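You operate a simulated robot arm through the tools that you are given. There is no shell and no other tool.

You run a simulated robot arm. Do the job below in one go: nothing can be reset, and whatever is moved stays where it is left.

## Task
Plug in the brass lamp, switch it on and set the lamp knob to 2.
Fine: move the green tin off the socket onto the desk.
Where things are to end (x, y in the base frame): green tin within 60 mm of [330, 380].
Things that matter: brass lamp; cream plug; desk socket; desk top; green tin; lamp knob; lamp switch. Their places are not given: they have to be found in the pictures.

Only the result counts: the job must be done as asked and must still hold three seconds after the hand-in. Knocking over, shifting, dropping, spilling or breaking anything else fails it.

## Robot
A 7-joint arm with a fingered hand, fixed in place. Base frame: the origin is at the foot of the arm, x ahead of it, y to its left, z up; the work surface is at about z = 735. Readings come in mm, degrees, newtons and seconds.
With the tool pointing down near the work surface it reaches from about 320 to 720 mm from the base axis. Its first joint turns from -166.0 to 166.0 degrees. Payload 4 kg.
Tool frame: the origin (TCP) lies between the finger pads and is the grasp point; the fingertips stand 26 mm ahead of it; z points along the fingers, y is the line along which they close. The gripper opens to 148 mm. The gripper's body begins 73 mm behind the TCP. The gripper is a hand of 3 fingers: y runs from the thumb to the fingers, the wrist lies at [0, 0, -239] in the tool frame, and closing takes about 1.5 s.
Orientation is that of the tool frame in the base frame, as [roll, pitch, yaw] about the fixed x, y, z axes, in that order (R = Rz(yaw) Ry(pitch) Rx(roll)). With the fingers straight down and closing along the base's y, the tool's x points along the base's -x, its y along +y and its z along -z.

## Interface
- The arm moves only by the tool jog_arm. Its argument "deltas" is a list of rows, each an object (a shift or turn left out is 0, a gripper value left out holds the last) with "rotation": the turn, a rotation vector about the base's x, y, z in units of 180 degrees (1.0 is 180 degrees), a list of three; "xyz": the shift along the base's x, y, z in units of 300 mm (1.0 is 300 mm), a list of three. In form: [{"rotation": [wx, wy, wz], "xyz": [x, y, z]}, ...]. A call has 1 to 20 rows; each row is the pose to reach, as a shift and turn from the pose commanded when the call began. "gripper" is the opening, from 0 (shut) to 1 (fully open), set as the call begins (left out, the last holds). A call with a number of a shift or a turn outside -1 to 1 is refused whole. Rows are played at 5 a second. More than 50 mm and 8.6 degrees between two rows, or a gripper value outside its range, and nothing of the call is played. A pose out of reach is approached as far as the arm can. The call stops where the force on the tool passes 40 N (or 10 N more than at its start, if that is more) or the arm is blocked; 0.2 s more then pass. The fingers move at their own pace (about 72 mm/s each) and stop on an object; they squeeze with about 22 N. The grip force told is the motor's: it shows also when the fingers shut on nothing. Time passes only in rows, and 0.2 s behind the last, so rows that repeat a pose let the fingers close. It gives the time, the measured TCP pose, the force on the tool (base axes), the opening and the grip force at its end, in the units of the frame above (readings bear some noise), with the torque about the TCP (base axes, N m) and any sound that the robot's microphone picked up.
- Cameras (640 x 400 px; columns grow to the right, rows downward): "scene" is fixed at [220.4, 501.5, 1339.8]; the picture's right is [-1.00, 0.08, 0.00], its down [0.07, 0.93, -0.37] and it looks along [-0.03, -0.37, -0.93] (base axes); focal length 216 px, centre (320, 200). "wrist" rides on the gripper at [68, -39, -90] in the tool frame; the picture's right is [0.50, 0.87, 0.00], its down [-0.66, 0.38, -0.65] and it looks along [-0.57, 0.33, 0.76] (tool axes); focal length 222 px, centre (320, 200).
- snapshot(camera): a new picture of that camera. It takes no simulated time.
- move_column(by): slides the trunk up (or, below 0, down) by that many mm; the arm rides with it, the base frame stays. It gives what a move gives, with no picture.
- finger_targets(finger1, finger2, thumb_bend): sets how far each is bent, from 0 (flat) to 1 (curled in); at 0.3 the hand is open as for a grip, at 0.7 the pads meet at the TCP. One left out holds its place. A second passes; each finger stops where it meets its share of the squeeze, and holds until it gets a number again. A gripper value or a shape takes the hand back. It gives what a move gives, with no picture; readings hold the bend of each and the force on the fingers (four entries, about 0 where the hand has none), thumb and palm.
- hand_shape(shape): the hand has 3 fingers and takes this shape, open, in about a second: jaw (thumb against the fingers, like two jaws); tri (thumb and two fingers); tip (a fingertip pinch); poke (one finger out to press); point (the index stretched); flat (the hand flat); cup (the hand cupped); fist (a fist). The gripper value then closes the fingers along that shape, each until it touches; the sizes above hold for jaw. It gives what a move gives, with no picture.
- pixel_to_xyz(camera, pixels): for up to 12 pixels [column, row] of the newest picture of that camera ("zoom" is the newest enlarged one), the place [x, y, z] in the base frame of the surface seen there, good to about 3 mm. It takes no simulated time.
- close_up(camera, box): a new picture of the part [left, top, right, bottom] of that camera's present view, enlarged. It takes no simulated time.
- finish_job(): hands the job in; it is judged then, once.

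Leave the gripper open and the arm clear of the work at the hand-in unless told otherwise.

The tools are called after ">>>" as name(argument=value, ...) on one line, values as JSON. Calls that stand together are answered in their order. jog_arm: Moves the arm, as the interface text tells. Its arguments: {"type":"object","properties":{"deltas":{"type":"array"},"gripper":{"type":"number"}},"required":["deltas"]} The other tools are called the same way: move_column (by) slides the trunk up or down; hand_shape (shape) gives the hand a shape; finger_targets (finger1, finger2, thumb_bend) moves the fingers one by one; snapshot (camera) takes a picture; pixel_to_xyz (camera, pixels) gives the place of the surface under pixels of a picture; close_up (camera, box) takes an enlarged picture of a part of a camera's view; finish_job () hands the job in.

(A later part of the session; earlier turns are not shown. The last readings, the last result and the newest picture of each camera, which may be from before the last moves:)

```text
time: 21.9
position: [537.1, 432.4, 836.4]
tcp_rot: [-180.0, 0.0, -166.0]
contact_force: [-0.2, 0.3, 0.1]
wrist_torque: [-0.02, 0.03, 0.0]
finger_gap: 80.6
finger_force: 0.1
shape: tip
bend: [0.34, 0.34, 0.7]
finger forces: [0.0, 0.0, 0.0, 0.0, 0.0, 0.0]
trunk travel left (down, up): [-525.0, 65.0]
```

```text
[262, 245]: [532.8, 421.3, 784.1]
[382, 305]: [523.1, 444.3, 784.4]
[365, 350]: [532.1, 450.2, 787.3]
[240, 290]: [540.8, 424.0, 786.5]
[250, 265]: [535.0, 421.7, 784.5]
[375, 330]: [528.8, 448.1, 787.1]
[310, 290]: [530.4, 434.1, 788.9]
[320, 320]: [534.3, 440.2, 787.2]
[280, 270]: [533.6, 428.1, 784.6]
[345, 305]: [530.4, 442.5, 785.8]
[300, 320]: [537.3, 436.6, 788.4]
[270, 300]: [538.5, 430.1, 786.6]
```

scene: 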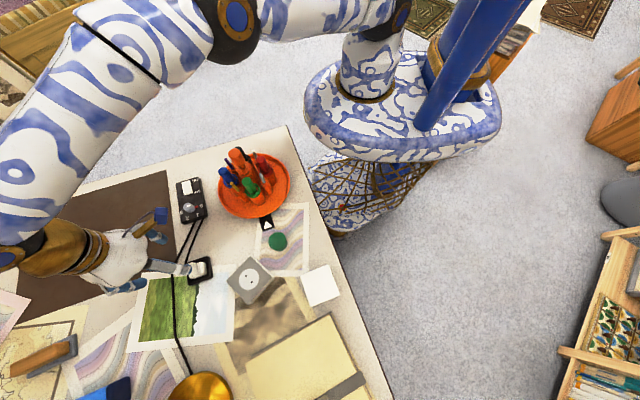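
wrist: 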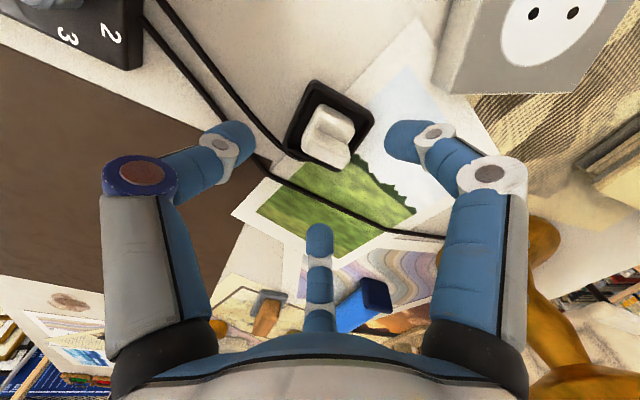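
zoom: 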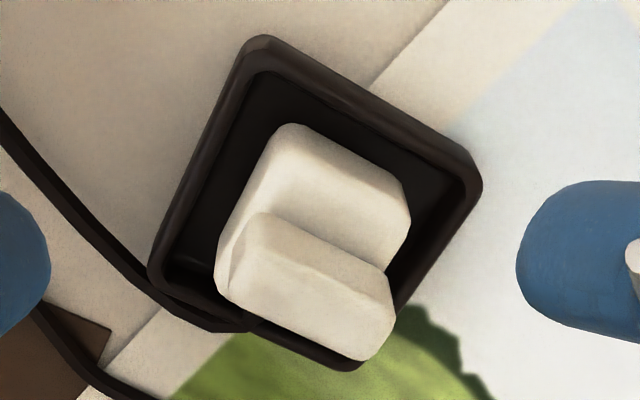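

Ridge centre is about (532.8, 436.5). I shift 3 mm and 4 mm and descend so the fingertips end just above the plug's shoulder (TCP z≈792).

>>> jog_arm(deltas=[{"xyz": [-0.0097, -0.0127, -0.03]}, {"xyz": [-0.0097, -0.0127, -0.07]}, {"xyz": [-0.0097, -0.0127, -0.11]}, {"xyz": [-0.0097, -0.0127, -0.14]}, {"xyz": [-0.0097, -0.0127, -0.15]}, {"xyz": [-0.0097, -0.0127, -0.15]}], gripper=0.5)

>>> close_up(camera="wrist", box=[180, 70, 460, 270])

>>> close_up(camera="scene", box=[120, 210, 260, 310])

```text
time: 23.3
position: [534.0, 427.6, 791.3]
tcp_rot: [179.9, 0.0, -166.1]
contact_force: [0.8, 0.3, 0.6]
wrist_torque: [0.02, -0.03, -0.01]
finger_gap: 74.6
finger_force: 0.0
shape: tip
bend: [0.36, 0.36, 0.7]
finger forces: [0.0, 0.0, 0.0, 0.0, 0.1, 0.0]
trunk travel left (down, up): [-525.0, 65.0]
```

```text
2.00 times, centred on (320, 170) of wrist
```

zoom: 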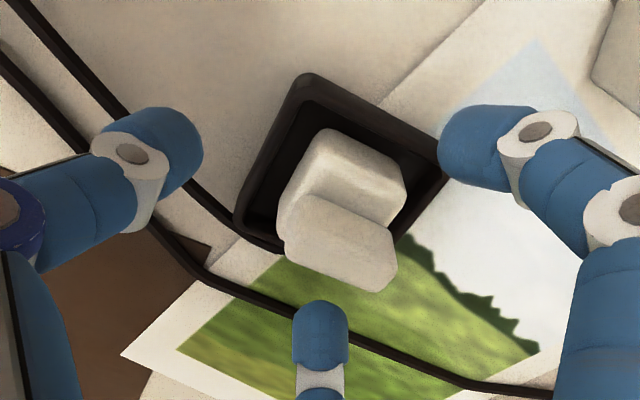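

```text
4.00 times, centred on (190, 260) of scene
```

zoom: 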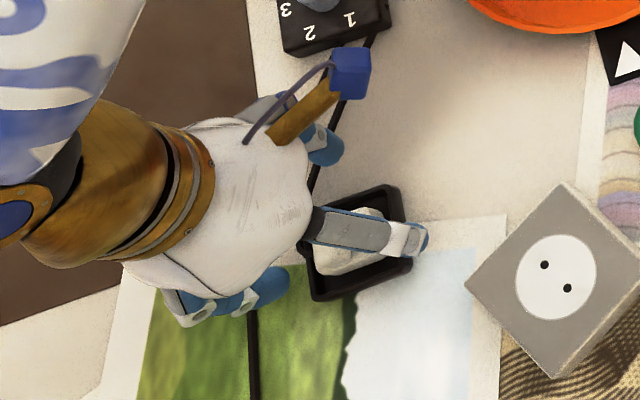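

I check the alignment from this pose: enlarge the wrist view again and measure the ridge corners and the fingertips.

>>> close_up(camera="wrist", box=[240, 100, 400, 250])

>>> pixel_to_xyz(camera="zoom", pixels=[[260, 250], [290, 225], [400, 290], [400, 325], [290, 290], [340, 270], [350, 300], [270, 275], [320, 350], [70, 130], [555, 130], [320, 355]])

```text
2.67 times, centred on (320, 175) of wrist
```

zoom: 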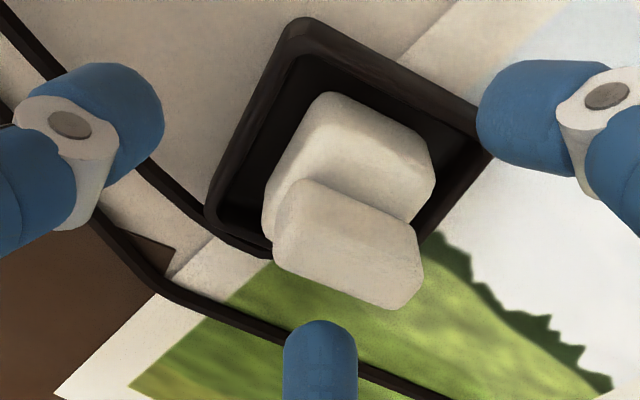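

```text
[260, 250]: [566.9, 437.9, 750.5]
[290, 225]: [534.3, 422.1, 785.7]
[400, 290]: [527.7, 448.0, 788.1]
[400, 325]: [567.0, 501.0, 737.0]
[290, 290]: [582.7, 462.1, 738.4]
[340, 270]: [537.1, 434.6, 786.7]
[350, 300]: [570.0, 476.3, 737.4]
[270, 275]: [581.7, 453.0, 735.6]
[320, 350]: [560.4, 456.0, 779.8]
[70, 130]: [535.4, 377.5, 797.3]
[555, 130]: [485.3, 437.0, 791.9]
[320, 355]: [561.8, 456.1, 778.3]
```

The ridge lies within 1 mm of the hand's middle plane and about 5 mm toward the fingers from the TCP. I shift 2.5 mm toward the thumb and close on the ridge.

>>> jog_arm(deltas=[{"xyz": [0.002, -0.008, 0]}, {"xyz": [0.002, -0.008, 0]}, {"xyz": [0.002, -0.008, 0]}, {"xyz": [0.002, -0.008, 0]}, {"xyz": [0.002, -0.008, 0]}], gripper=0.22)

>>> close_up(camera="wrist", box=[240, 100, 400, 250])

```text
time: 24.5
position: [534.0, 425.0, 793.2]
tcp_rot: [-179.9, 0.0, -166.0]
contact_force: [0.0, 0.2, 0.7]
wrist_torque: [0.01, 0.0, 0.0]
finger_gap: 33.3
finger_force: 0.1
shape: tip
bend: [0.75, 0.75, 0.7]
finger forces: [0.6, 0.9, 0.1, 0.0, 0.0, 0.0]
trunk travel left (down, up): [-525.0, 65.0]
```

```text
2.67 times, centred on (320, 175) of wrist
```

zoom: 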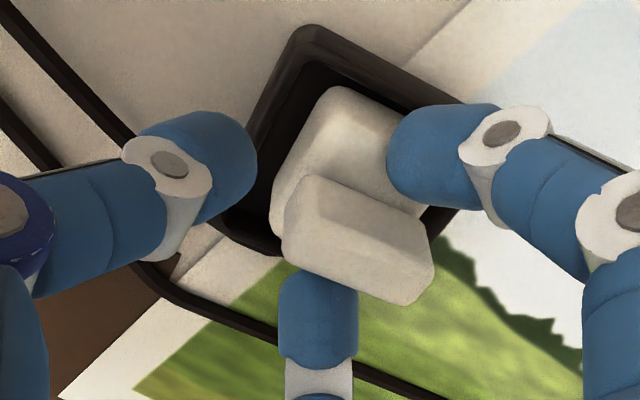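

The fingers are close to the ridge. I close fully.

>>> jog_arm(deltas=[{"xyz": [0, 0, 0]}, {"xyz": [0, 0, 0]}, {"xyz": [0, 0, 0]}, {"xyz": [0, 0, 0]}, {"xyz": [0, 0, 0]}, {"xyz": [0, 0, 0]}, {"xyz": [0, 0, 0]}], gripper=0)

>>> close_up(camera="wrist", box=[240, 100, 400, 250])

>>> close_up(camera="scene", box=[150, 230, 250, 300])

```text
time: 26.1
position: [533.9, 425.5, 792.6]
tcp_rot: [-180.0, 0.1, -165.9]
contact_force: [3.2, -5.7, 8.9]
wrist_torque: [0.12, -0.07, -0.04]
finger_gap: 9.1
finger_force: 21.7
shape: tip
bend: [0.75, 0.76, 0.68]
finger forces: [18.7, 21.3, 0.0, 0.1, 19.8, 0.0]
trunk travel left (down, up): [-525.0, 65.0]
```

```text
2.67 times, centred on (320, 175) of wrist
```

zoom: 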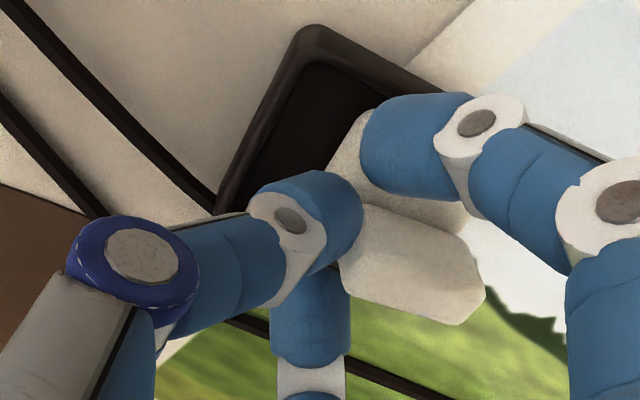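

```text
5.71 times, centred on (200, 265) of scene
```

zoom: 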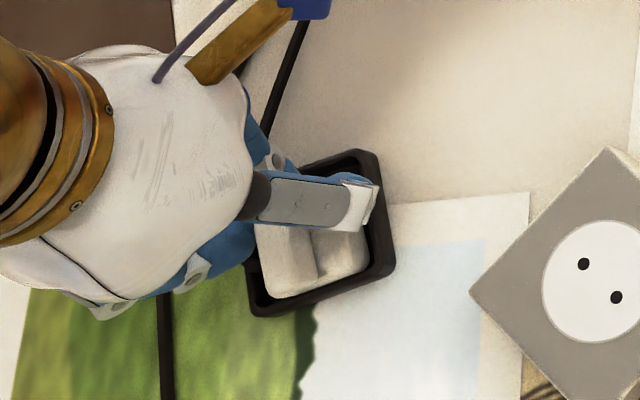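

The thumb pushed the plug about 9 mm along to the tray wall, so this hold is off-centre and I won't use it. I open again and rise to test single-finger control in free air.

>>> jog_arm(deltas=[{"xyz": [0, 0, 0]}, {"xyz": [0, 0, 0]}, {"xyz": [0, 0, 0]}, {"xyz": [0, 0, 0]}, {"xyz": [0, 0, 0]}, {"xyz": [0, 0, 0.05]}, {"xyz": [0, 0, 0.12]}, {"xyz": [0, 0, 0.2]}, {"xyz": [0, 0, 0.26]}], gripper=0.55)

>>> snapshot(camera="wrist")

>>> close_up(camera="scene", box=[150, 230, 250, 300])

```text
time: 28.1
position: [531.8, 426.4, 867.8]
tcp_rot: [180.0, 0.0, -166.0]
contact_force: [0.1, -0.3, -0.5]
wrist_torque: [0.0, -0.02, 0.02]
finger_gap: 81.1
finger_force: 0.1
shape: tip
bend: [0.34, 0.34, 0.7]
finger forces: [0.1, 0.1, 0.0, 0.1, 0.1, 0.0]
trunk travel left (down, up): [-525.0, 65.0]
```

```text
taken
```

wrist: 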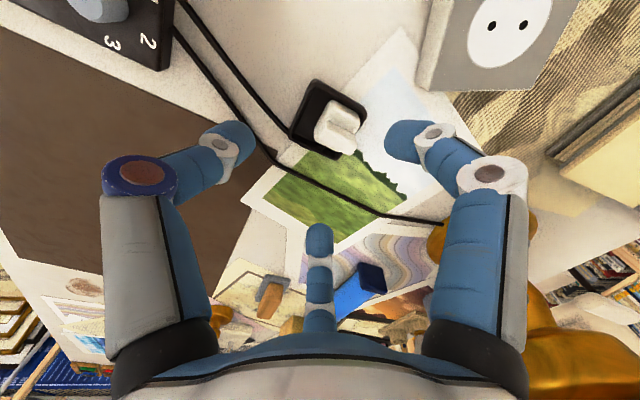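

```text
5.71 times, centred on (200, 265) of scene
```

zoom: 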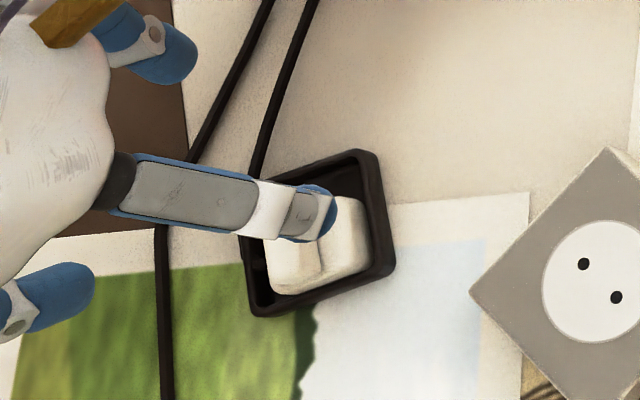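

The plug now rests against the tray's +y wall. I test individual fingers in the air: both fingers to 0.7, thumb stays open at 0.3.

>>> finger_targets(finger1=0.6, finger2=0.6, thumb_bend=0.4)

>>> snapshot(camera="wrist")

```text
time: 29.1
position: [532.3, 428.1, 867.8]
tcp_rot: [180.0, 0.0, -166.0]
contact_force: [-0.4, 1.1, -0.4]
wrist_torque: [0.03, 0.0, 0.05]
finger_gap: 64.7
finger_force: 0.0
shape: fingers
bend: [0.6, 0.6, 0.4]
finger forces: [0.1, 0.0, 0.1, 0.0, 0.1, 0.0]
trunk travel left (down, up): [-525.0, 65.0]
```

```text
taken
```

wrist: 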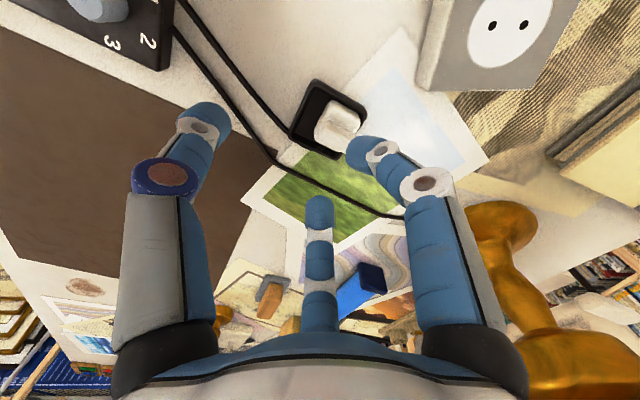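

Single-finger control works well: the thumb is the left finger in the picture. A better hold is to turn the hand −90° so both fingers lie against one long face of the ridge and the thumb presses the other. I turn the hand in free air at this height.

>>> jog_arm(deltas=[{"rotation": [0, 0, -0.045]}, {"rotation": [0, 0, -0.09]}, {"rotation": [0, 0, -0.135]}, {"rotation": [0, 0, -0.18]}, {"rotation": [0, 0, -0.225]}, {"rotation": [0, 0, -0.27]}, {"rotation": [0, 0, -0.315]}, {"rotation": [0, 0, -0.36]}, {"rotation": [0, 0, -0.405]}, {"rotation": [0, 0, -0.45]}, {"rotation": [0, 0, -0.495]}, {"rotation": [0, 0, -0.5]}, {"rotation": [0, 0, -0.5]}])

>>> snapshot(camera="wrist")

>>> snapshot(camera="scene")

```text
time: 31.9
position: [533.8, 426.2, 868.9]
tcp_rot: [179.9, 0.0, 104.1]
contact_force: [-0.2, -0.6, 0.7]
wrist_torque: [-0.02, 0.01, -0.05]
finger_gap: 64.7
finger_force: 0.0
shape: fingers
bend: [0.6, 0.6, 0.4]
finger forces: [0.0, 0.0, 0.0, 0.0, 0.1, 0.1]
trunk travel left (down, up): [-525.0, 65.0]
```

```text
taken
```

wrist: 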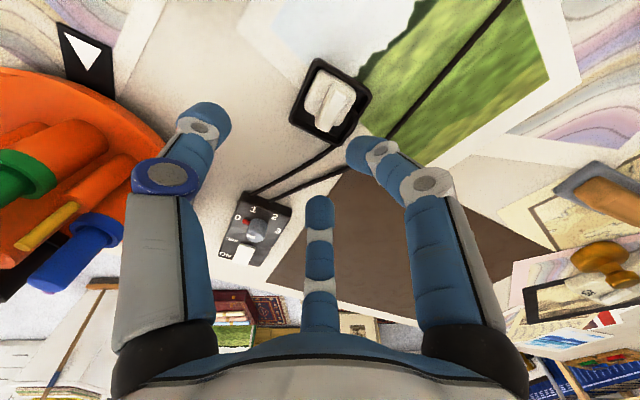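

```text
taken
```

scene: 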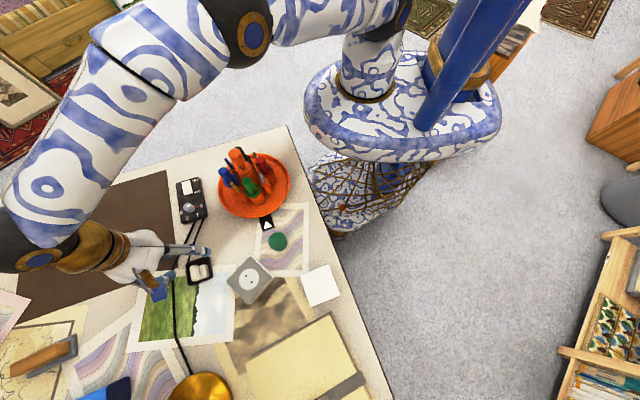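

The turn worked. I enlarge the plug from this side and measure it again.

>>> close_up(camera="wrist", box=[280, 50, 390, 150])

>>> pixel_to_xyz(camera="zoom", pixels=[[310, 130], [330, 180], [290, 220], [350, 150], [320, 230], [260, 220], [300, 250], [370, 170], [280, 160], [340, 200], [250, 180], [330, 270]])

```text
4.00 times, centred on (335, 100) of wrist
```

zoom: 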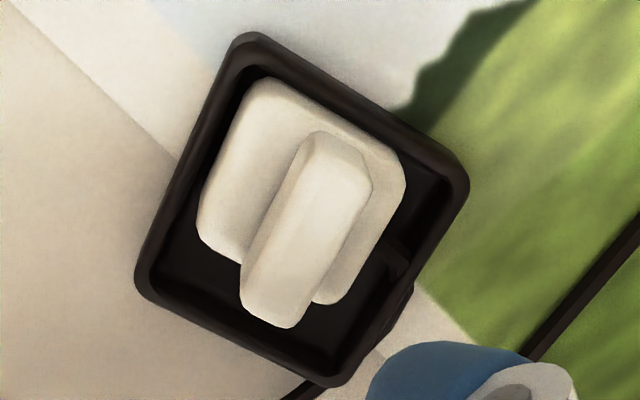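

```text
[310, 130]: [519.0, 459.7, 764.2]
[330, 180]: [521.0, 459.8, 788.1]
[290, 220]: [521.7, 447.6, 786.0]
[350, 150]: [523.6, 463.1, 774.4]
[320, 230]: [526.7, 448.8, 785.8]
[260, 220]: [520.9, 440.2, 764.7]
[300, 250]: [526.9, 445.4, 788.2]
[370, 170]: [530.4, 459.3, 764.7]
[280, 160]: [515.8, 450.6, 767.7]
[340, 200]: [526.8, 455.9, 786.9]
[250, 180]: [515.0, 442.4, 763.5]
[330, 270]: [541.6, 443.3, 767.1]
```

The ridge is 12.7 mm wide and about 30 mm long, at 106°, with its centre at tool (22, −2). I preset both fingers to 0.68 and the thumb to 0.45 in the air and look at where they stand.

>>> finger_targets(finger1=0.68, finger2=0.68, thumb_bend=0.45)

>>> snapshot(camera="wrist")

>>> pixel_to_xyz(camera="wrist", pixels=[[338, 155], [345, 175], [320, 195], [320, 220], [220, 120], [205, 130]])

```text
time: 32.9
position: [534.7, 426.4, 869.7]
tcp_rot: [-180.0, 0.0, 104.0]
contact_force: [0.9, 0.4, -0.1]
wrist_torque: [-0.01, -0.02, 0.02]
finger_gap: 46.1
finger_force: 0.1
shape: fingers
bend: [0.68, 0.68, 0.45]
finger forces: [0.0, 0.0, 0.1, 0.0, 0.0, 0.0]
trunk travel left (down, up): [-525.0, 65.0]
```

```text
taken
```

wrist: 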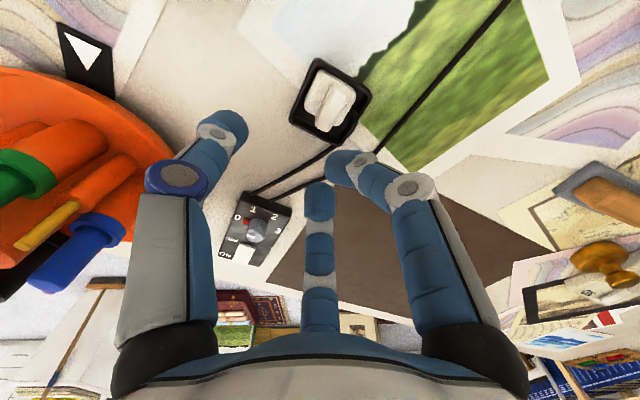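

```text
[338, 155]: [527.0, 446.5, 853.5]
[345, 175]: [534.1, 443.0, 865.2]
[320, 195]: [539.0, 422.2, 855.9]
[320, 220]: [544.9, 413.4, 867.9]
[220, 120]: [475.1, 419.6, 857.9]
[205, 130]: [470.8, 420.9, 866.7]
```

The fingers stand close together as one jaw and the thumb is open opposite. I move so the ridge lies between thumb and fingers, turn 2.2°, and descend to z≈825 to verify.

>>> jog_arm(deltas=[{"xyz": [0.0137, 0.0803, 0], "rotation": [0, 0, 0.0122]}, {"xyz": [0.0137, 0.0803, -0.06], "rotation": [0, 0, 0.0122]}, {"xyz": [0.0137, 0.0803, -0.12], "rotation": [0, 0, 0.0122]}, {"xyz": [0.0137, 0.0803, -0.15], "rotation": [0, 0, 0.0122]}, {"xyz": [0.0137, 0.0803, -0.15], "rotation": [0, 0, 0.0122]}])

>>> snapshot(camera="wrist")

>>> close_up(camera="wrist", box=[230, 80, 390, 230])

```text
time: 34.1
position: [537.1, 451.2, 823.9]
tcp_rot: [-180.0, 0.0, 106.2]
contact_force: [0.0, -0.3, -0.9]
wrist_torque: [-0.01, -0.02, -0.01]
finger_gap: 46.2
finger_force: 0.1
shape: fingers
bend: [0.68, 0.68, 0.45]
finger forces: [0.0, 0.0, 0.0, 0.0, 0.1, 0.1]
trunk travel left (down, up): [-525.0, 65.0]
```

```text
taken
```

wrist: 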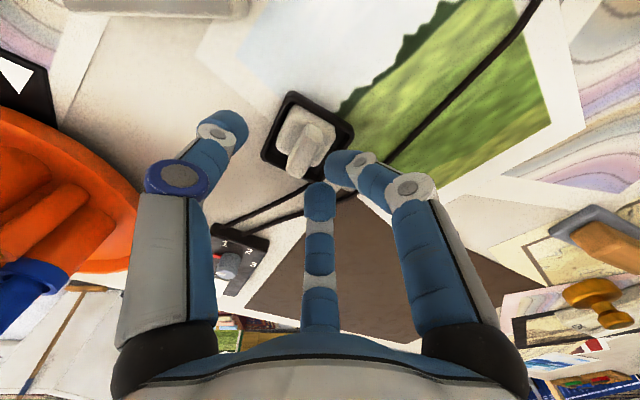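

```text
2.67 times, centred on (310, 155) of wrist
```

zoom: 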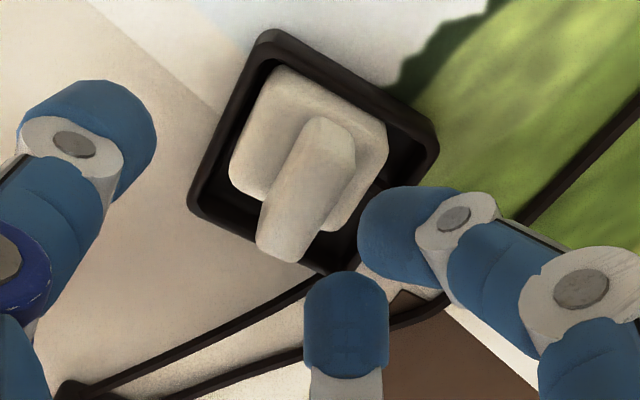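

The ridge sits about 12 mm toward the thumb from the TCP, as planned, and about 3° rotated. I correct 2 mm and 3° and descend to z≈793.

>>> jog_arm(deltas=[{"xyz": [-0.002, 0.006, -0.02], "rotation": [0, 0, 0.0167]}, {"xyz": [-0.002, 0.006, -0.05], "rotation": [0, 0, 0.0167]}, {"xyz": [-0.002, 0.006, -0.08], "rotation": [0, 0, 0.0167]}, {"xyz": [-0.002, 0.006, -0.1], "rotation": [0, 0, 0.0167]}, {"xyz": [-0.002, 0.006, -0.1067], "rotation": [0, 0, 0.0167]}, {"xyz": [-0.002, 0.006, -0.1067], "rotation": [0, 0, 0.0167]}])

>>> close_up(camera="wrist", box=[210, 80, 410, 240])

>>> close_up(camera="scene", box=[150, 230, 250, 300])

```text
time: 35.5
position: [537.2, 452.6, 794.0]
tcp_rot: [179.9, 0.0, 109.3]
contact_force: [1.5, -0.4, 2.9]
wrist_torque: [0.02, -0.03, -0.01]
finger_gap: 46.1
finger_force: 1.5
shape: fingers
bend: [0.68, 0.68, 0.45]
finger forces: [1.5, 1.6, 0.0, 0.0, 0.0, 0.1]
trunk travel left (down, up): [-525.0, 65.0]
```

```text
2.50 times, centred on (310, 160) of wrist
```

zoom: 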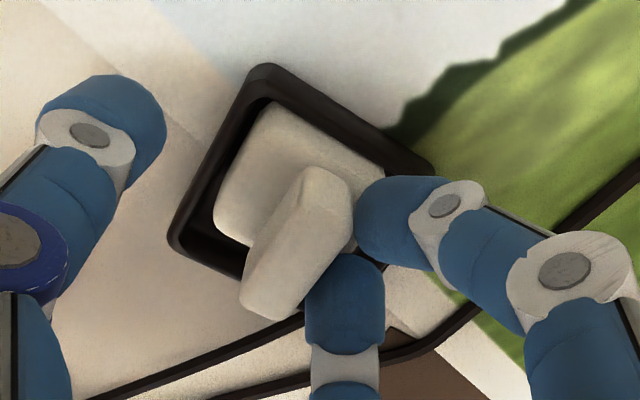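

```text
5.71 times, centred on (200, 265) of scene
```

zoom: 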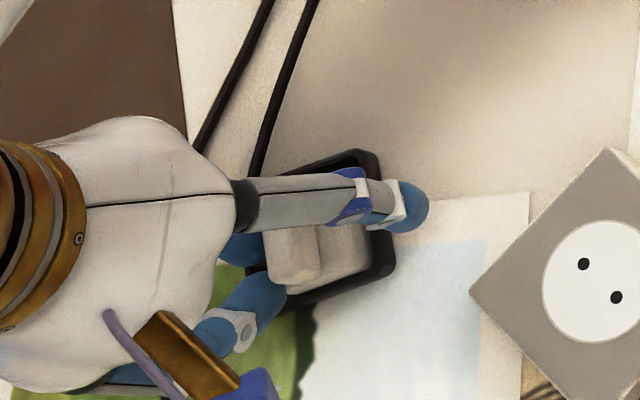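

Both fingers lightly touch the ridge (1.5 N). I now close the thumb onto the other face.

>>> finger_targets(thumb_bend=0.75)

>>> close_up(camera="wrist", box=[210, 80, 410, 240])

>>> close_up(camera="scene", box=[150, 230, 250, 300])

```text
time: 36.5
position: [536.8, 452.5, 794.5]
tcp_rot: [180.0, 0.0, 109.1]
contact_force: [-2.2, -3.3, 9.8]
wrist_torque: [-0.1, 0.1, -0.03]
finger_gap: 15.5
finger_force: 16.2
shape: fingers
bend: [0.67, 0.67, 0.66]
finger forces: [9.1, 8.7, 0.0, 0.0, 14.6, 0.0]
trunk travel left (down, up): [-525.0, 65.0]
```

```text
2.50 times, centred on (310, 160) of wrist
```

zoom: 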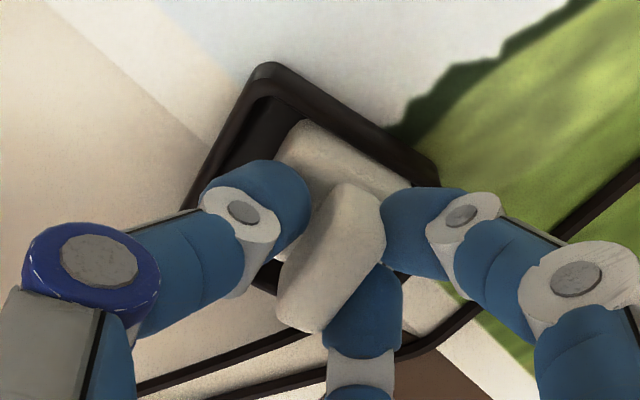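

```text
5.71 times, centred on (200, 265) of scene
```

zoom: 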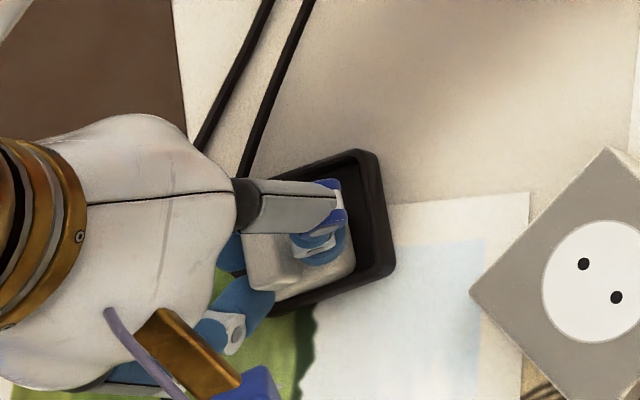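

The ridge is now clamped: thumb 14.6 N, fingers about 9 N each, and the hand presses a little on the shoulder. I tighten the fingers slightly and lift 6 mm to test the hold.

>>> finger_targets(finger1=0.72, finger2=0.72, thumb_bend=0.78)

>>> jog_arm(deltas=[{"xyz": [0, 0, 0.008]}, {"xyz": [0, 0, 0.016]}, {"xyz": [0, 0, 0.024]}, {"xyz": [0, 0, 0.024]}])

>>> close_up(camera="wrist", box=[210, 80, 410, 240])

>>> close_up(camera="scene", box=[150, 230, 250, 300])

```text
time: 37.5
position: [537.1, 451.0, 793.8]
tcp_rot: [-179.9, 0.0, 109.2]
contact_force: [-1.9, -3.4, 7.1]
wrist_torque: [-0.16, 0.22, -0.09]
finger_gap: 15.4
finger_force: 19.1
shape: fingers
bend: [0.66, 0.66, 0.67]
finger forces: [8.7, 9.0, 0.0, 0.0, 20.2, 0.0]
trunk travel left (down, up): [-525.0, 65.0]
```

```text
time: 38.5
position: [537.1, 452.1, 799.6]
tcp_rot: [180.0, 0.0, 109.2]
contact_force: [-0.4, -1.6, -1.4]
wrist_torque: [-0.07, 0.02, -0.03]
finger_gap: 15.3
finger_force: 15.9
shape: fingers
bend: [0.66, 0.66, 0.67]
finger forces: [6.9, 9.9, 0.0, 0.0, 14.7, 0.0]
trunk travel left (down, up): [-525.0, 65.0]
```

```text
2.50 times, centred on (310, 160) of wrist
```

zoom: 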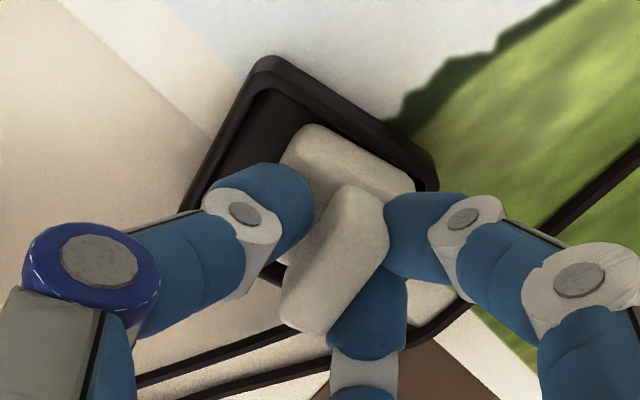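

```text
5.71 times, centred on (200, 265) of scene
```

zoom: 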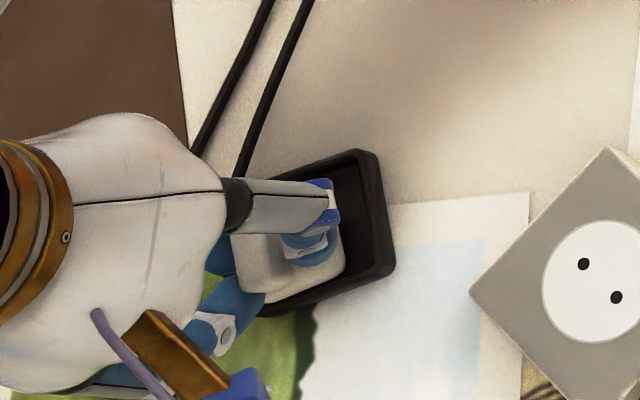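

The plug lifts with the hand. I raise it another 45 mm to clear the tray.

>>> jog_arm(deltas=[{"xyz": [0, 0, 0.03]}, {"xyz": [0, 0, 0.06]}, {"xyz": [0, 0, 0.09]}, {"xyz": [0, 0, 0.12]}, {"xyz": [0, 0, 0.15]}, {"xyz": [0, 0, 0.15]}])

>>> snapshot(camera="wrist")

>>> close_up(camera="scene", box=[140, 200, 260, 310])

```text
time: 39.9
position: [538.5, 451.2, 845.2]
tcp_rot: [-180.0, 0.0, 109.3]
contact_force: [-0.7, 0.7, -1.0]
wrist_torque: [0.0, -0.01, -0.01]
finger_gap: 10.7
finger_force: 14.2
shape: fingers
bend: [0.67, 0.67, 0.66]
finger forces: [7.3, 7.3, 0.1, 0.0, 14.3, 0.0]
trunk travel left (down, up): [-525.0, 65.0]
```

```text
taken
```

wrist: 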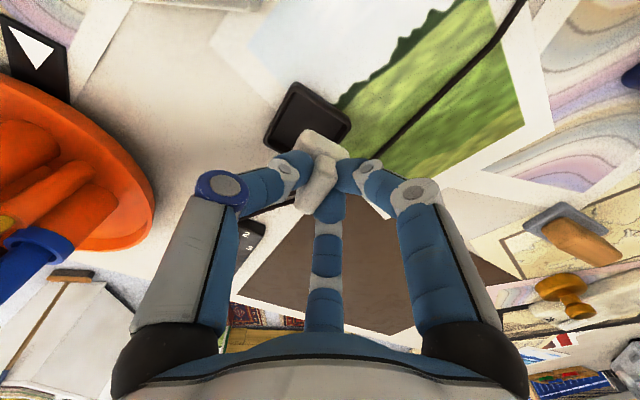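

```text
3.64 times, centred on (200, 255) of scene
```

zoom: 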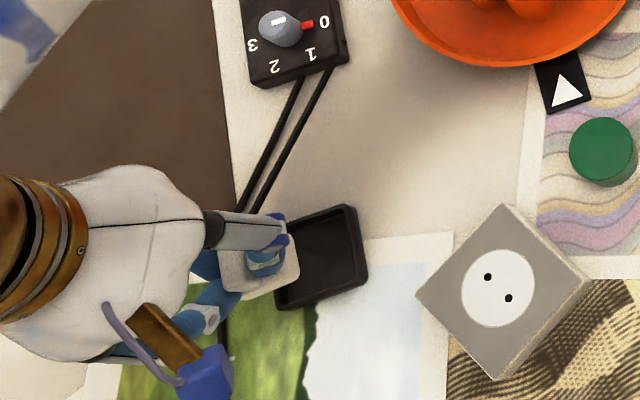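

The plug is out of the tray and held firmly. I enlarge both views of the held plug, looking for its pins.

>>> close_up(camera="wrist", box=[250, 80, 390, 230])

>>> close_up(camera="scene", box=[165, 240, 225, 290])

```text
2.67 times, centred on (320, 155) of wrist
```

zoom: 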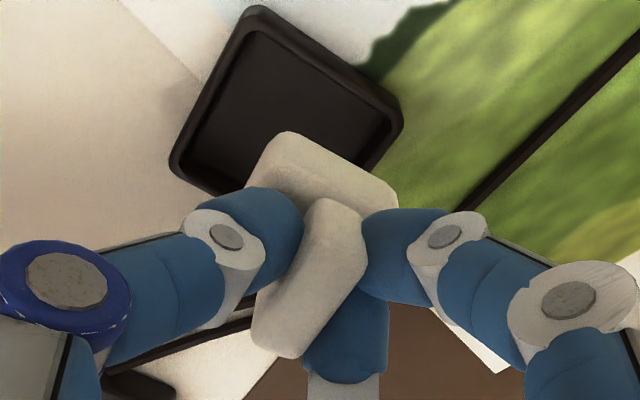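

```text
8.00 times, centred on (195, 265) of scene
```

zoom: 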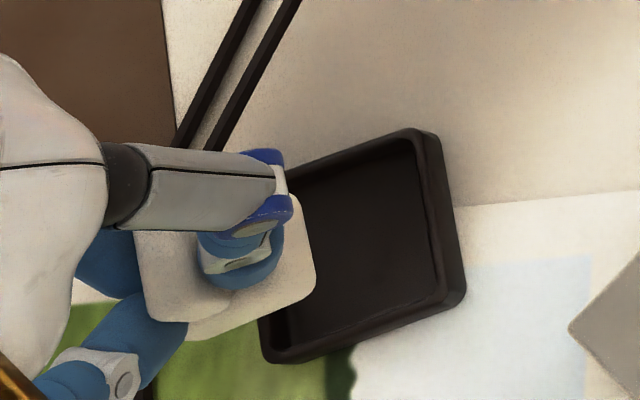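

No pins can be seen from above. I carry the plug to about (450, 445, 870) and tilt the hand 40° so the scene camera can see the plug's underside edge.

>>> jog_arm(deltas=[{"xyz": [-0.1, -0.006, 0.04]}, {"xyz": [-0.2, -0.012, 0.083]}, {"xyz": [-0.29, -0.017, 0.083]}, {"xyz": [-0.29, -0.017, 0.083], "rotation": [0, 0.037, 0]}, {"xyz": [-0.29, -0.017, 0.083], "rotation": [0, 0.074, 0]}, {"xyz": [-0.29, -0.017, 0.083], "rotation": [0, 0.111, 0]}, {"xyz": [-0.29, -0.017, 0.083], "rotation": [0, 0.148, 0]}, {"xyz": [-0.29, -0.017, 0.083], "rotation": [0, 0.185, 0]}, {"xyz": [-0.29, -0.017, 0.083], "rotation": [0, 0.222, 0]}, {"xyz": [-0.29, -0.017, 0.083], "rotation": [0, 0.222, 0]}])

>>> snapshot(camera="scene")

>>> close_up(camera="scene", box=[180, 220, 280, 300])

```text
time: 42.1
position: [417.7, 419.9, 873.7]
tcp_rot: [-141.6, -12.2, 105.0]
contact_force: [-0.6, -0.4, -1.1]
wrist_torque: [0.0, -0.05, -0.01]
finger_gap: 10.7
finger_force: 14.0
shape: fingers
bend: [0.67, 0.67, 0.66]
finger forces: [7.5, 7.6, 0.0, 0.0, 14.0, 0.0]
out of reach, approached as far as the arm can: row 7, 8, 9, 10
trunk travel left (down, up): [-525.0, 65.0]
```

```text
taken
```

scene: 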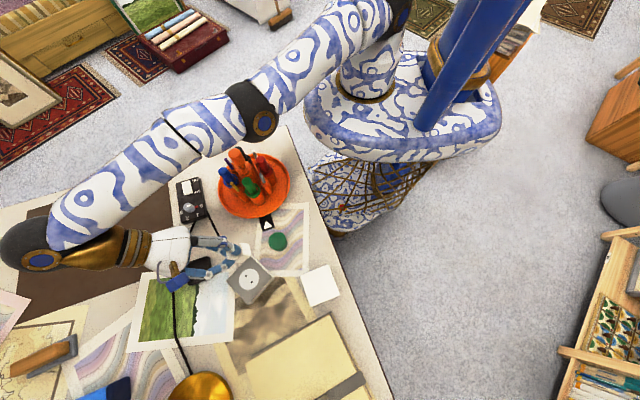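

```text
5.00 times, centred on (230, 260) of scene
```

zoom: 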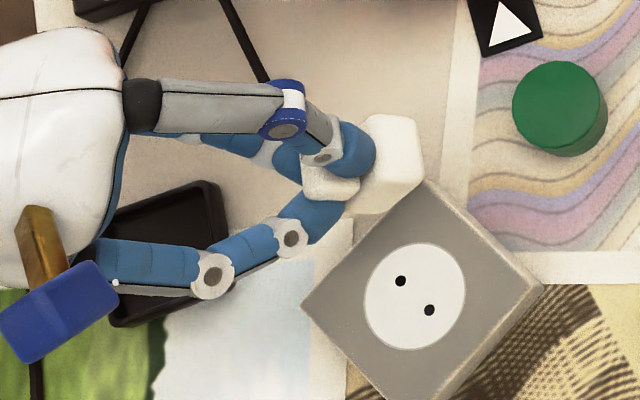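

The arm hit its reach limit with the plug at about (418, 420, 874), tilted about 38°. I enlarge the plug to look for pins.

>>> close_up(camera="scene", box=[222, 235, 262, 267])

>>> pixel_to_xyz(camera="zoom", pixels=[[240, 120], [360, 130], [360, 200], [300, 240], [150, 180], [130, 230], [340, 90], [260, 280]])

```text
12.50 times, centred on (242, 251) of scene
```

zoom: 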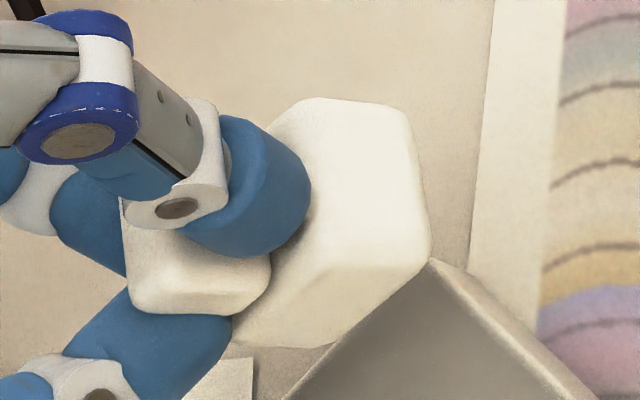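

```text
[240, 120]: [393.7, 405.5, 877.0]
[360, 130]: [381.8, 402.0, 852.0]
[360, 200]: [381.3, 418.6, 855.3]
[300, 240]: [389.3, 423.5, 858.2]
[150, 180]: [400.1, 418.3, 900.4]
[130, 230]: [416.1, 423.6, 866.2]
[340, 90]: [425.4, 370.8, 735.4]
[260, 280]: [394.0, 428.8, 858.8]
```

I measure the body's lower edge to learn how thick it is.

>>> pixel_to_xyz(camera="zoom", pixels=[[400, 120], [412, 160], [420, 200], [425, 240], [410, 260], [380, 290], [340, 330], [300, 340], [250, 340], [330, 110], [380, 200], [340, 200]])

```text
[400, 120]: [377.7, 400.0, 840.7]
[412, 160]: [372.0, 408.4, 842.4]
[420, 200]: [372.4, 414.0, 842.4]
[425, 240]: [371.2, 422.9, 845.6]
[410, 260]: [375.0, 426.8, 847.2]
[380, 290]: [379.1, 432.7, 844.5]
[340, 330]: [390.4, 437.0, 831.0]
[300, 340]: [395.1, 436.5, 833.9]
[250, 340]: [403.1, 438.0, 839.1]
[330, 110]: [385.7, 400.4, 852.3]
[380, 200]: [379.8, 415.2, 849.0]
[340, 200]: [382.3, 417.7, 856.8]
```

The body is about 24 mm thick and no pins show from this angle; the arm can't tilt further this way. I return upright, move near the panel at about (520, 330, 900), and tilt the other way (fingers toward +y), which is natural for the arm.

>>> jog_arm(deltas=[{"rotation": [0, -0.037, 0]}, {"rotation": [0, -0.074, 0]}, {"rotation": [0, -0.111, 0]}, {"rotation": [0, -0.148, 0]}, {"rotation": [0, -0.185, 0]}, {"rotation": [0, -0.222, 0]}, {"rotation": [0, -0.222, 0]}])

>>> snapshot(camera="scene")

```text
time: 43.7
position: [482.2, 507.7, 875.7]
tcp_rot: [-180.0, 0.0, 109.2]
contact_force: [0.2, -0.1, -0.6]
wrist_torque: [0.02, -0.02, 0.02]
finger_gap: 10.6
finger_force: 14.2
shape: fingers
bend: [0.67, 0.67, 0.66]
finger forces: [7.4, 7.4, 0.0, 0.0, 14.3, 0.0]
out of reach, approached as far as the arm can: row 1, 2, 3, 4, 5, 6, 7
trunk travel left (down, up): [-525.0, 65.0]
```

```text
taken
```

scene: 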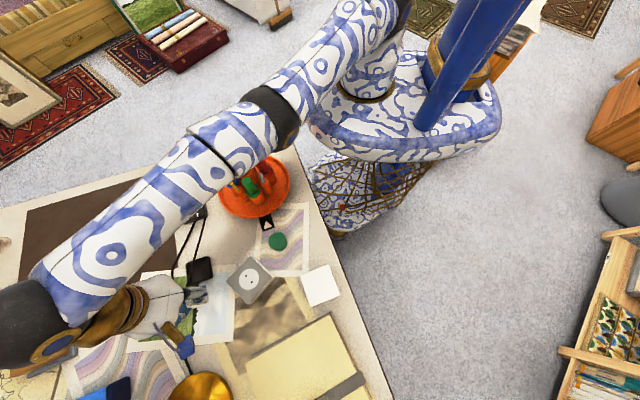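

The arm came upright but in another elbow posture, at (482, 508, 876) rather than where commanded. I check where the arm's links are, especially relative to the lamp shade and pens, before moving on.

>>> pixel_to_xyz(camera="scene", pixels=[[30, 320], [60, 345], [110, 250], [200, 165], [230, 150], [270, 115], [150, 310], [185, 340], [197, 295], [250, 165], [330, 60], [60, 290]])

>>> snapshot(camera="wrist")

```text
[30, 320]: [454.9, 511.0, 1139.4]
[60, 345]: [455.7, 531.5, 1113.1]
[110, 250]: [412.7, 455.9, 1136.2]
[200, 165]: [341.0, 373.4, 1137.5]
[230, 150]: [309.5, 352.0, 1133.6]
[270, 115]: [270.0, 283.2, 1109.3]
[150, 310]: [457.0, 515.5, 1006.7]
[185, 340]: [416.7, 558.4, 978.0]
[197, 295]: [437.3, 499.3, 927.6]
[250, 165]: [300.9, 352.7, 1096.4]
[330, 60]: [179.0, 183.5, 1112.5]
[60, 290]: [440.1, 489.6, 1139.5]
```

```text
taken
```

wrist: 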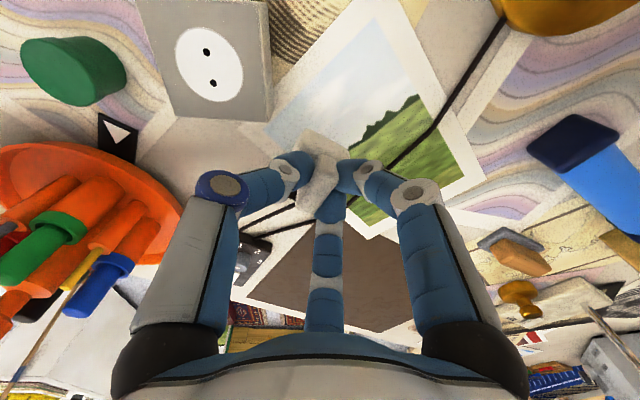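

The arm is stretched nearly straight at z≈1110, clear of shade and pens. I make a no-shift call to see whether it converges to the commanded pose.

>>> jog_arm(deltas=[{"xyz": [0, 0, 0]}, {"xyz": [0, 0, 0]}])

```text
time: 44.3
position: [481.8, 507.5, 876.1]
tcp_rot: [-180.0, 0.1, 109.2]
contact_force: [0.5, -0.2, -0.8]
wrist_torque: [0.02, 0.01, 0.0]
finger_gap: 10.7
finger_force: 14.3
shape: fingers
bend: [0.67, 0.67, 0.66]
finger forces: [7.4, 7.6, 0.0, 0.0, 14.3, 0.1]
trunk travel left (down, up): [-525.0, 65.0]
```

It holds there with no reach warning, so the commanded pose is now this one. I try a small step back toward the base to see whether the elbow bends properly.

>>> jog_arm(deltas=[{"xyz": [-0.02, -0.03, 0]}, {"xyz": [-0.04, -0.06, 0]}, {"xyz": [-0.06, -0.09, 0]}, {"xyz": [-0.06, -0.09, 0]}])

>>> snapshot(camera="scene")

```text
time: 45.3
position: [485.9, 504.8, 875.7]
tcp_rot: [-179.9, 0.0, 109.2]
contact_force: [0.1, 0.1, -1.5]
wrist_torque: [0.0, -0.04, 0.01]
finger_gap: 10.5
finger_force: 14.3
shape: fingers
bend: [0.67, 0.67, 0.66]
finger forces: [7.5, 7.5, 0.1, 0.0, 14.3, 0.0]
out of reach, approached as far as the arm can: row 1, 2, 3, 4
trunk travel left (down, up): [-525.0, 65.0]
```

```text
taken
```

scene: 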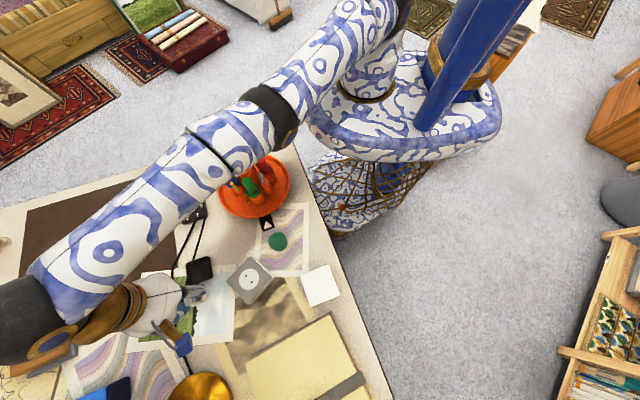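

The elbow is locked straight, so it can't pull in radially. I first swing along the arc away from the lamp, toward about (560, 421), where there is more free room.

>>> jog_arm(deltas=[{"xyz": [0.0527, -0.0523, 0]}, {"xyz": [0.106, -0.1087, 0]}, {"xyz": [0.1547, -0.1637, 0]}, {"xyz": [0.204, -0.2233, 0]}, {"xyz": [0.249, -0.2813, 0]}, {"xyz": [0.249, -0.2813, 0]}])

>>> snapshot(camera="scene")

```text
time: 46.7
position: [564.4, 425.3, 876.8]
tcp_rot: [-179.9, 0.2, 109.3]
contact_force: [0.3, -0.2, -0.6]
wrist_torque: [0.04, 0.02, 0.0]
finger_gap: 10.5
finger_force: 14.3
shape: fingers
bend: [0.67, 0.67, 0.66]
finger forces: [7.5, 7.5, 0.1, 0.0, 14.2, 0.0]
out of reach, approached as far as the arm can: row 4, 5, 6
trunk travel left (down, up): [-525.0, 65.0]
```

```text
taken
```

scene: 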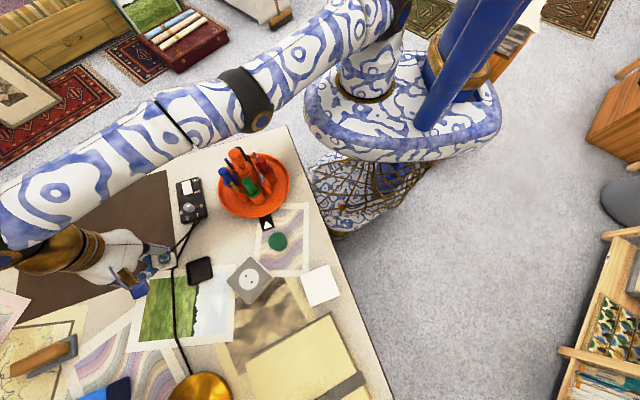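

Now I try moving inward and down together so the elbow gets a sideways push to bend.

>>> jog_arm(deltas=[{"xyz": [-0.03, -0.022, -0.05]}, {"xyz": [-0.07, -0.052, -0.09]}, {"xyz": [-0.12, -0.09, -0.1]}, {"xyz": [-0.16, -0.12, -0.1]}, {"xyz": [-0.16, -0.12, -0.1]}])

>>> snapshot(camera="scene")

```text
time: 47.9
position: [562.3, 427.7, 846.7]
tcp_rot: [-180.0, 0.1, 109.2]
contact_force: [0.4, 0.4, -0.5]
wrist_torque: [-0.01, -0.01, -0.01]
finger_gap: 10.5
finger_force: 14.2
shape: fingers
bend: [0.67, 0.67, 0.66]
finger forces: [7.4, 7.6, 0.0, 0.0, 14.3, 0.1]
out of reach, approached as far as the arm can: row 1, 2, 3, 4, 5
trunk travel left (down, up): [-525.0, 65.0]
```

```text
taken
```

scene: 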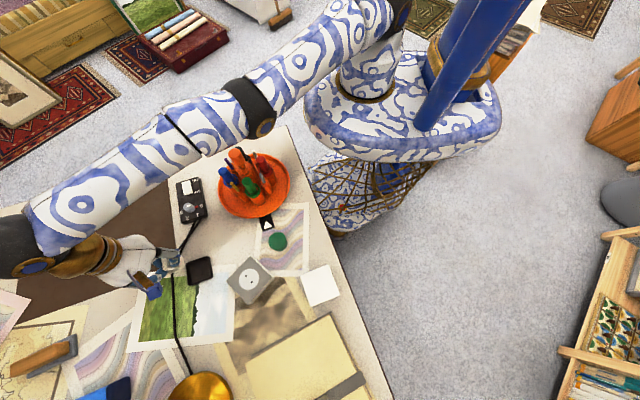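

It moved down but not inward. From the pictures the elbow bends sideways, so a swing toward +y with inward motion should unlock it. I try that.

>>> jog_arm(deltas=[{"xyz": [-0.03, 0.03, 0.02]}, {"xyz": [-0.08, 0.05, 0.05]}, {"xyz": [-0.13, 0.05, 0.07]}, {"xyz": [-0.19, 0.05, 0.08]}, {"xyz": [-0.25, 0.05, 0.08]}, {"xyz": [-0.25, 0.05, 0.08]}])

>>> snapshot(camera="scene")

```text
time: 49.3
position: [517.2, 477.7, 877.2]
tcp_rot: [-180.0, 0.2, 109.3]
contact_force: [-0.7, 0.2, -1.7]
wrist_torque: [0.01, 0.01, 0.0]
finger_gap: 10.6
finger_force: 14.5
shape: fingers
bend: [0.67, 0.67, 0.66]
finger forces: [7.4, 7.5, 0.0, 0.0, 14.2, 0.1]
out of reach, approached as far as the arm can: row 2, 3, 4, 5, 6
trunk travel left (down, up): [-525.0, 65.0]
```

```text
taken
```

scene: 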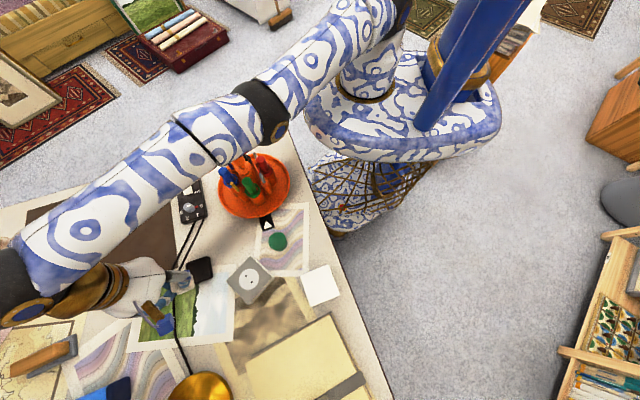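

The behaviour fits an elbow that went slightly past straight: swinging toward +y shortens the wrong branch and swinging toward −y passes back through straight. I continue the arc toward −y with a slightly shrinking radius.

>>> jog_arm(deltas=[{"xyz": [0.06, -0.068, 0]}, {"xyz": [0.118, -0.138, 0]}, {"xyz": [0.169, -0.212, 0]}, {"xyz": [0.215, -0.289, 0]}, {"xyz": [0.256, -0.37, 0]}, {"xyz": [0.284, -0.456, 0]}, {"xyz": [0.302, -0.547, 0]}, {"xyz": [0.302, -0.547, 0]}])

>>> snapshot(camera="scene")

```text
time: 51.1
position: [633.0, 327.3, 874.6]
tcp_rot: [-180.0, -0.1, 109.3]
contact_force: [0.2, 0.4, -0.5]
wrist_torque: [0.02, -0.01, -0.01]
finger_gap: 10.3
finger_force: 14.6
shape: fingers
bend: [0.67, 0.67, 0.66]
finger forces: [7.3, 7.3, 0.0, 0.1, 14.2, 0.1]
out of reach, approached as far as the arm can: row 3, 4, 5, 6, 7, 8
trunk travel left (down, up): [-525.0, 65.0]
```

```text
taken
```

scene: 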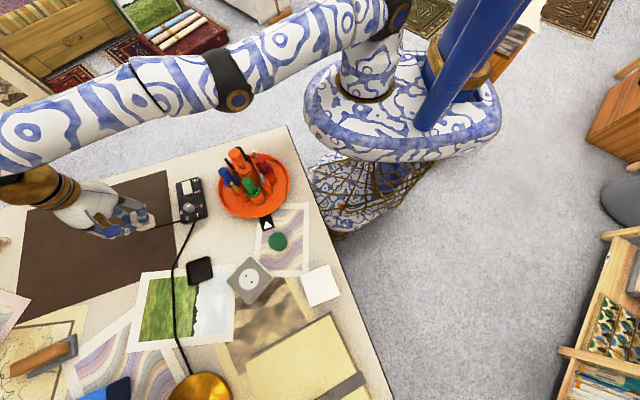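

The arm followed, but the radius did not shrink. A wrist joint may be at its limit, so I test whether turning the hand's yaw while pulling inward frees it (all in open space above the brown mat).

>>> jog_arm(deltas=[{"rotation": [0, 0, 0.04]}, {"rotation": [0, 0, 0.08]}, {"rotation": [0, 0, 0.12]}, {"xyz": [-0.03, -0.015, 0], "rotation": [0, 0, 0.16]}, {"xyz": [-0.07, -0.035, 0], "rotation": [0, 0, 0.2]}, {"xyz": [-0.12, -0.06, 0], "rotation": [0, 0, 0.22]}, {"xyz": [-0.12, -0.06, 0], "rotation": [0, 0, 0.22]}])

>>> snapshot(camera="scene")

```text
time: 52.7
position: [633.1, 326.9, 878.1]
tcp_rot: [-179.9, -0.1, 148.9]
contact_force: [-0.3, 0.1, -0.7]
wrist_torque: [-0.04, 0.02, 0.01]
finger_gap: 10.5
finger_force: 15.0
shape: fingers
bend: [0.67, 0.67, 0.66]
finger forces: [7.3, 7.4, 0.0, 0.0, 14.2, 0.0]
out of reach, approached as far as the arm can: row 4, 5, 6, 7
trunk travel left (down, up): [-525.0, 65.0]
```

```text
taken
```

scene: 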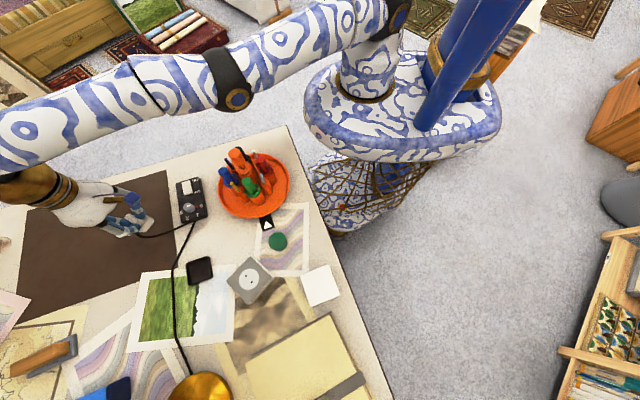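

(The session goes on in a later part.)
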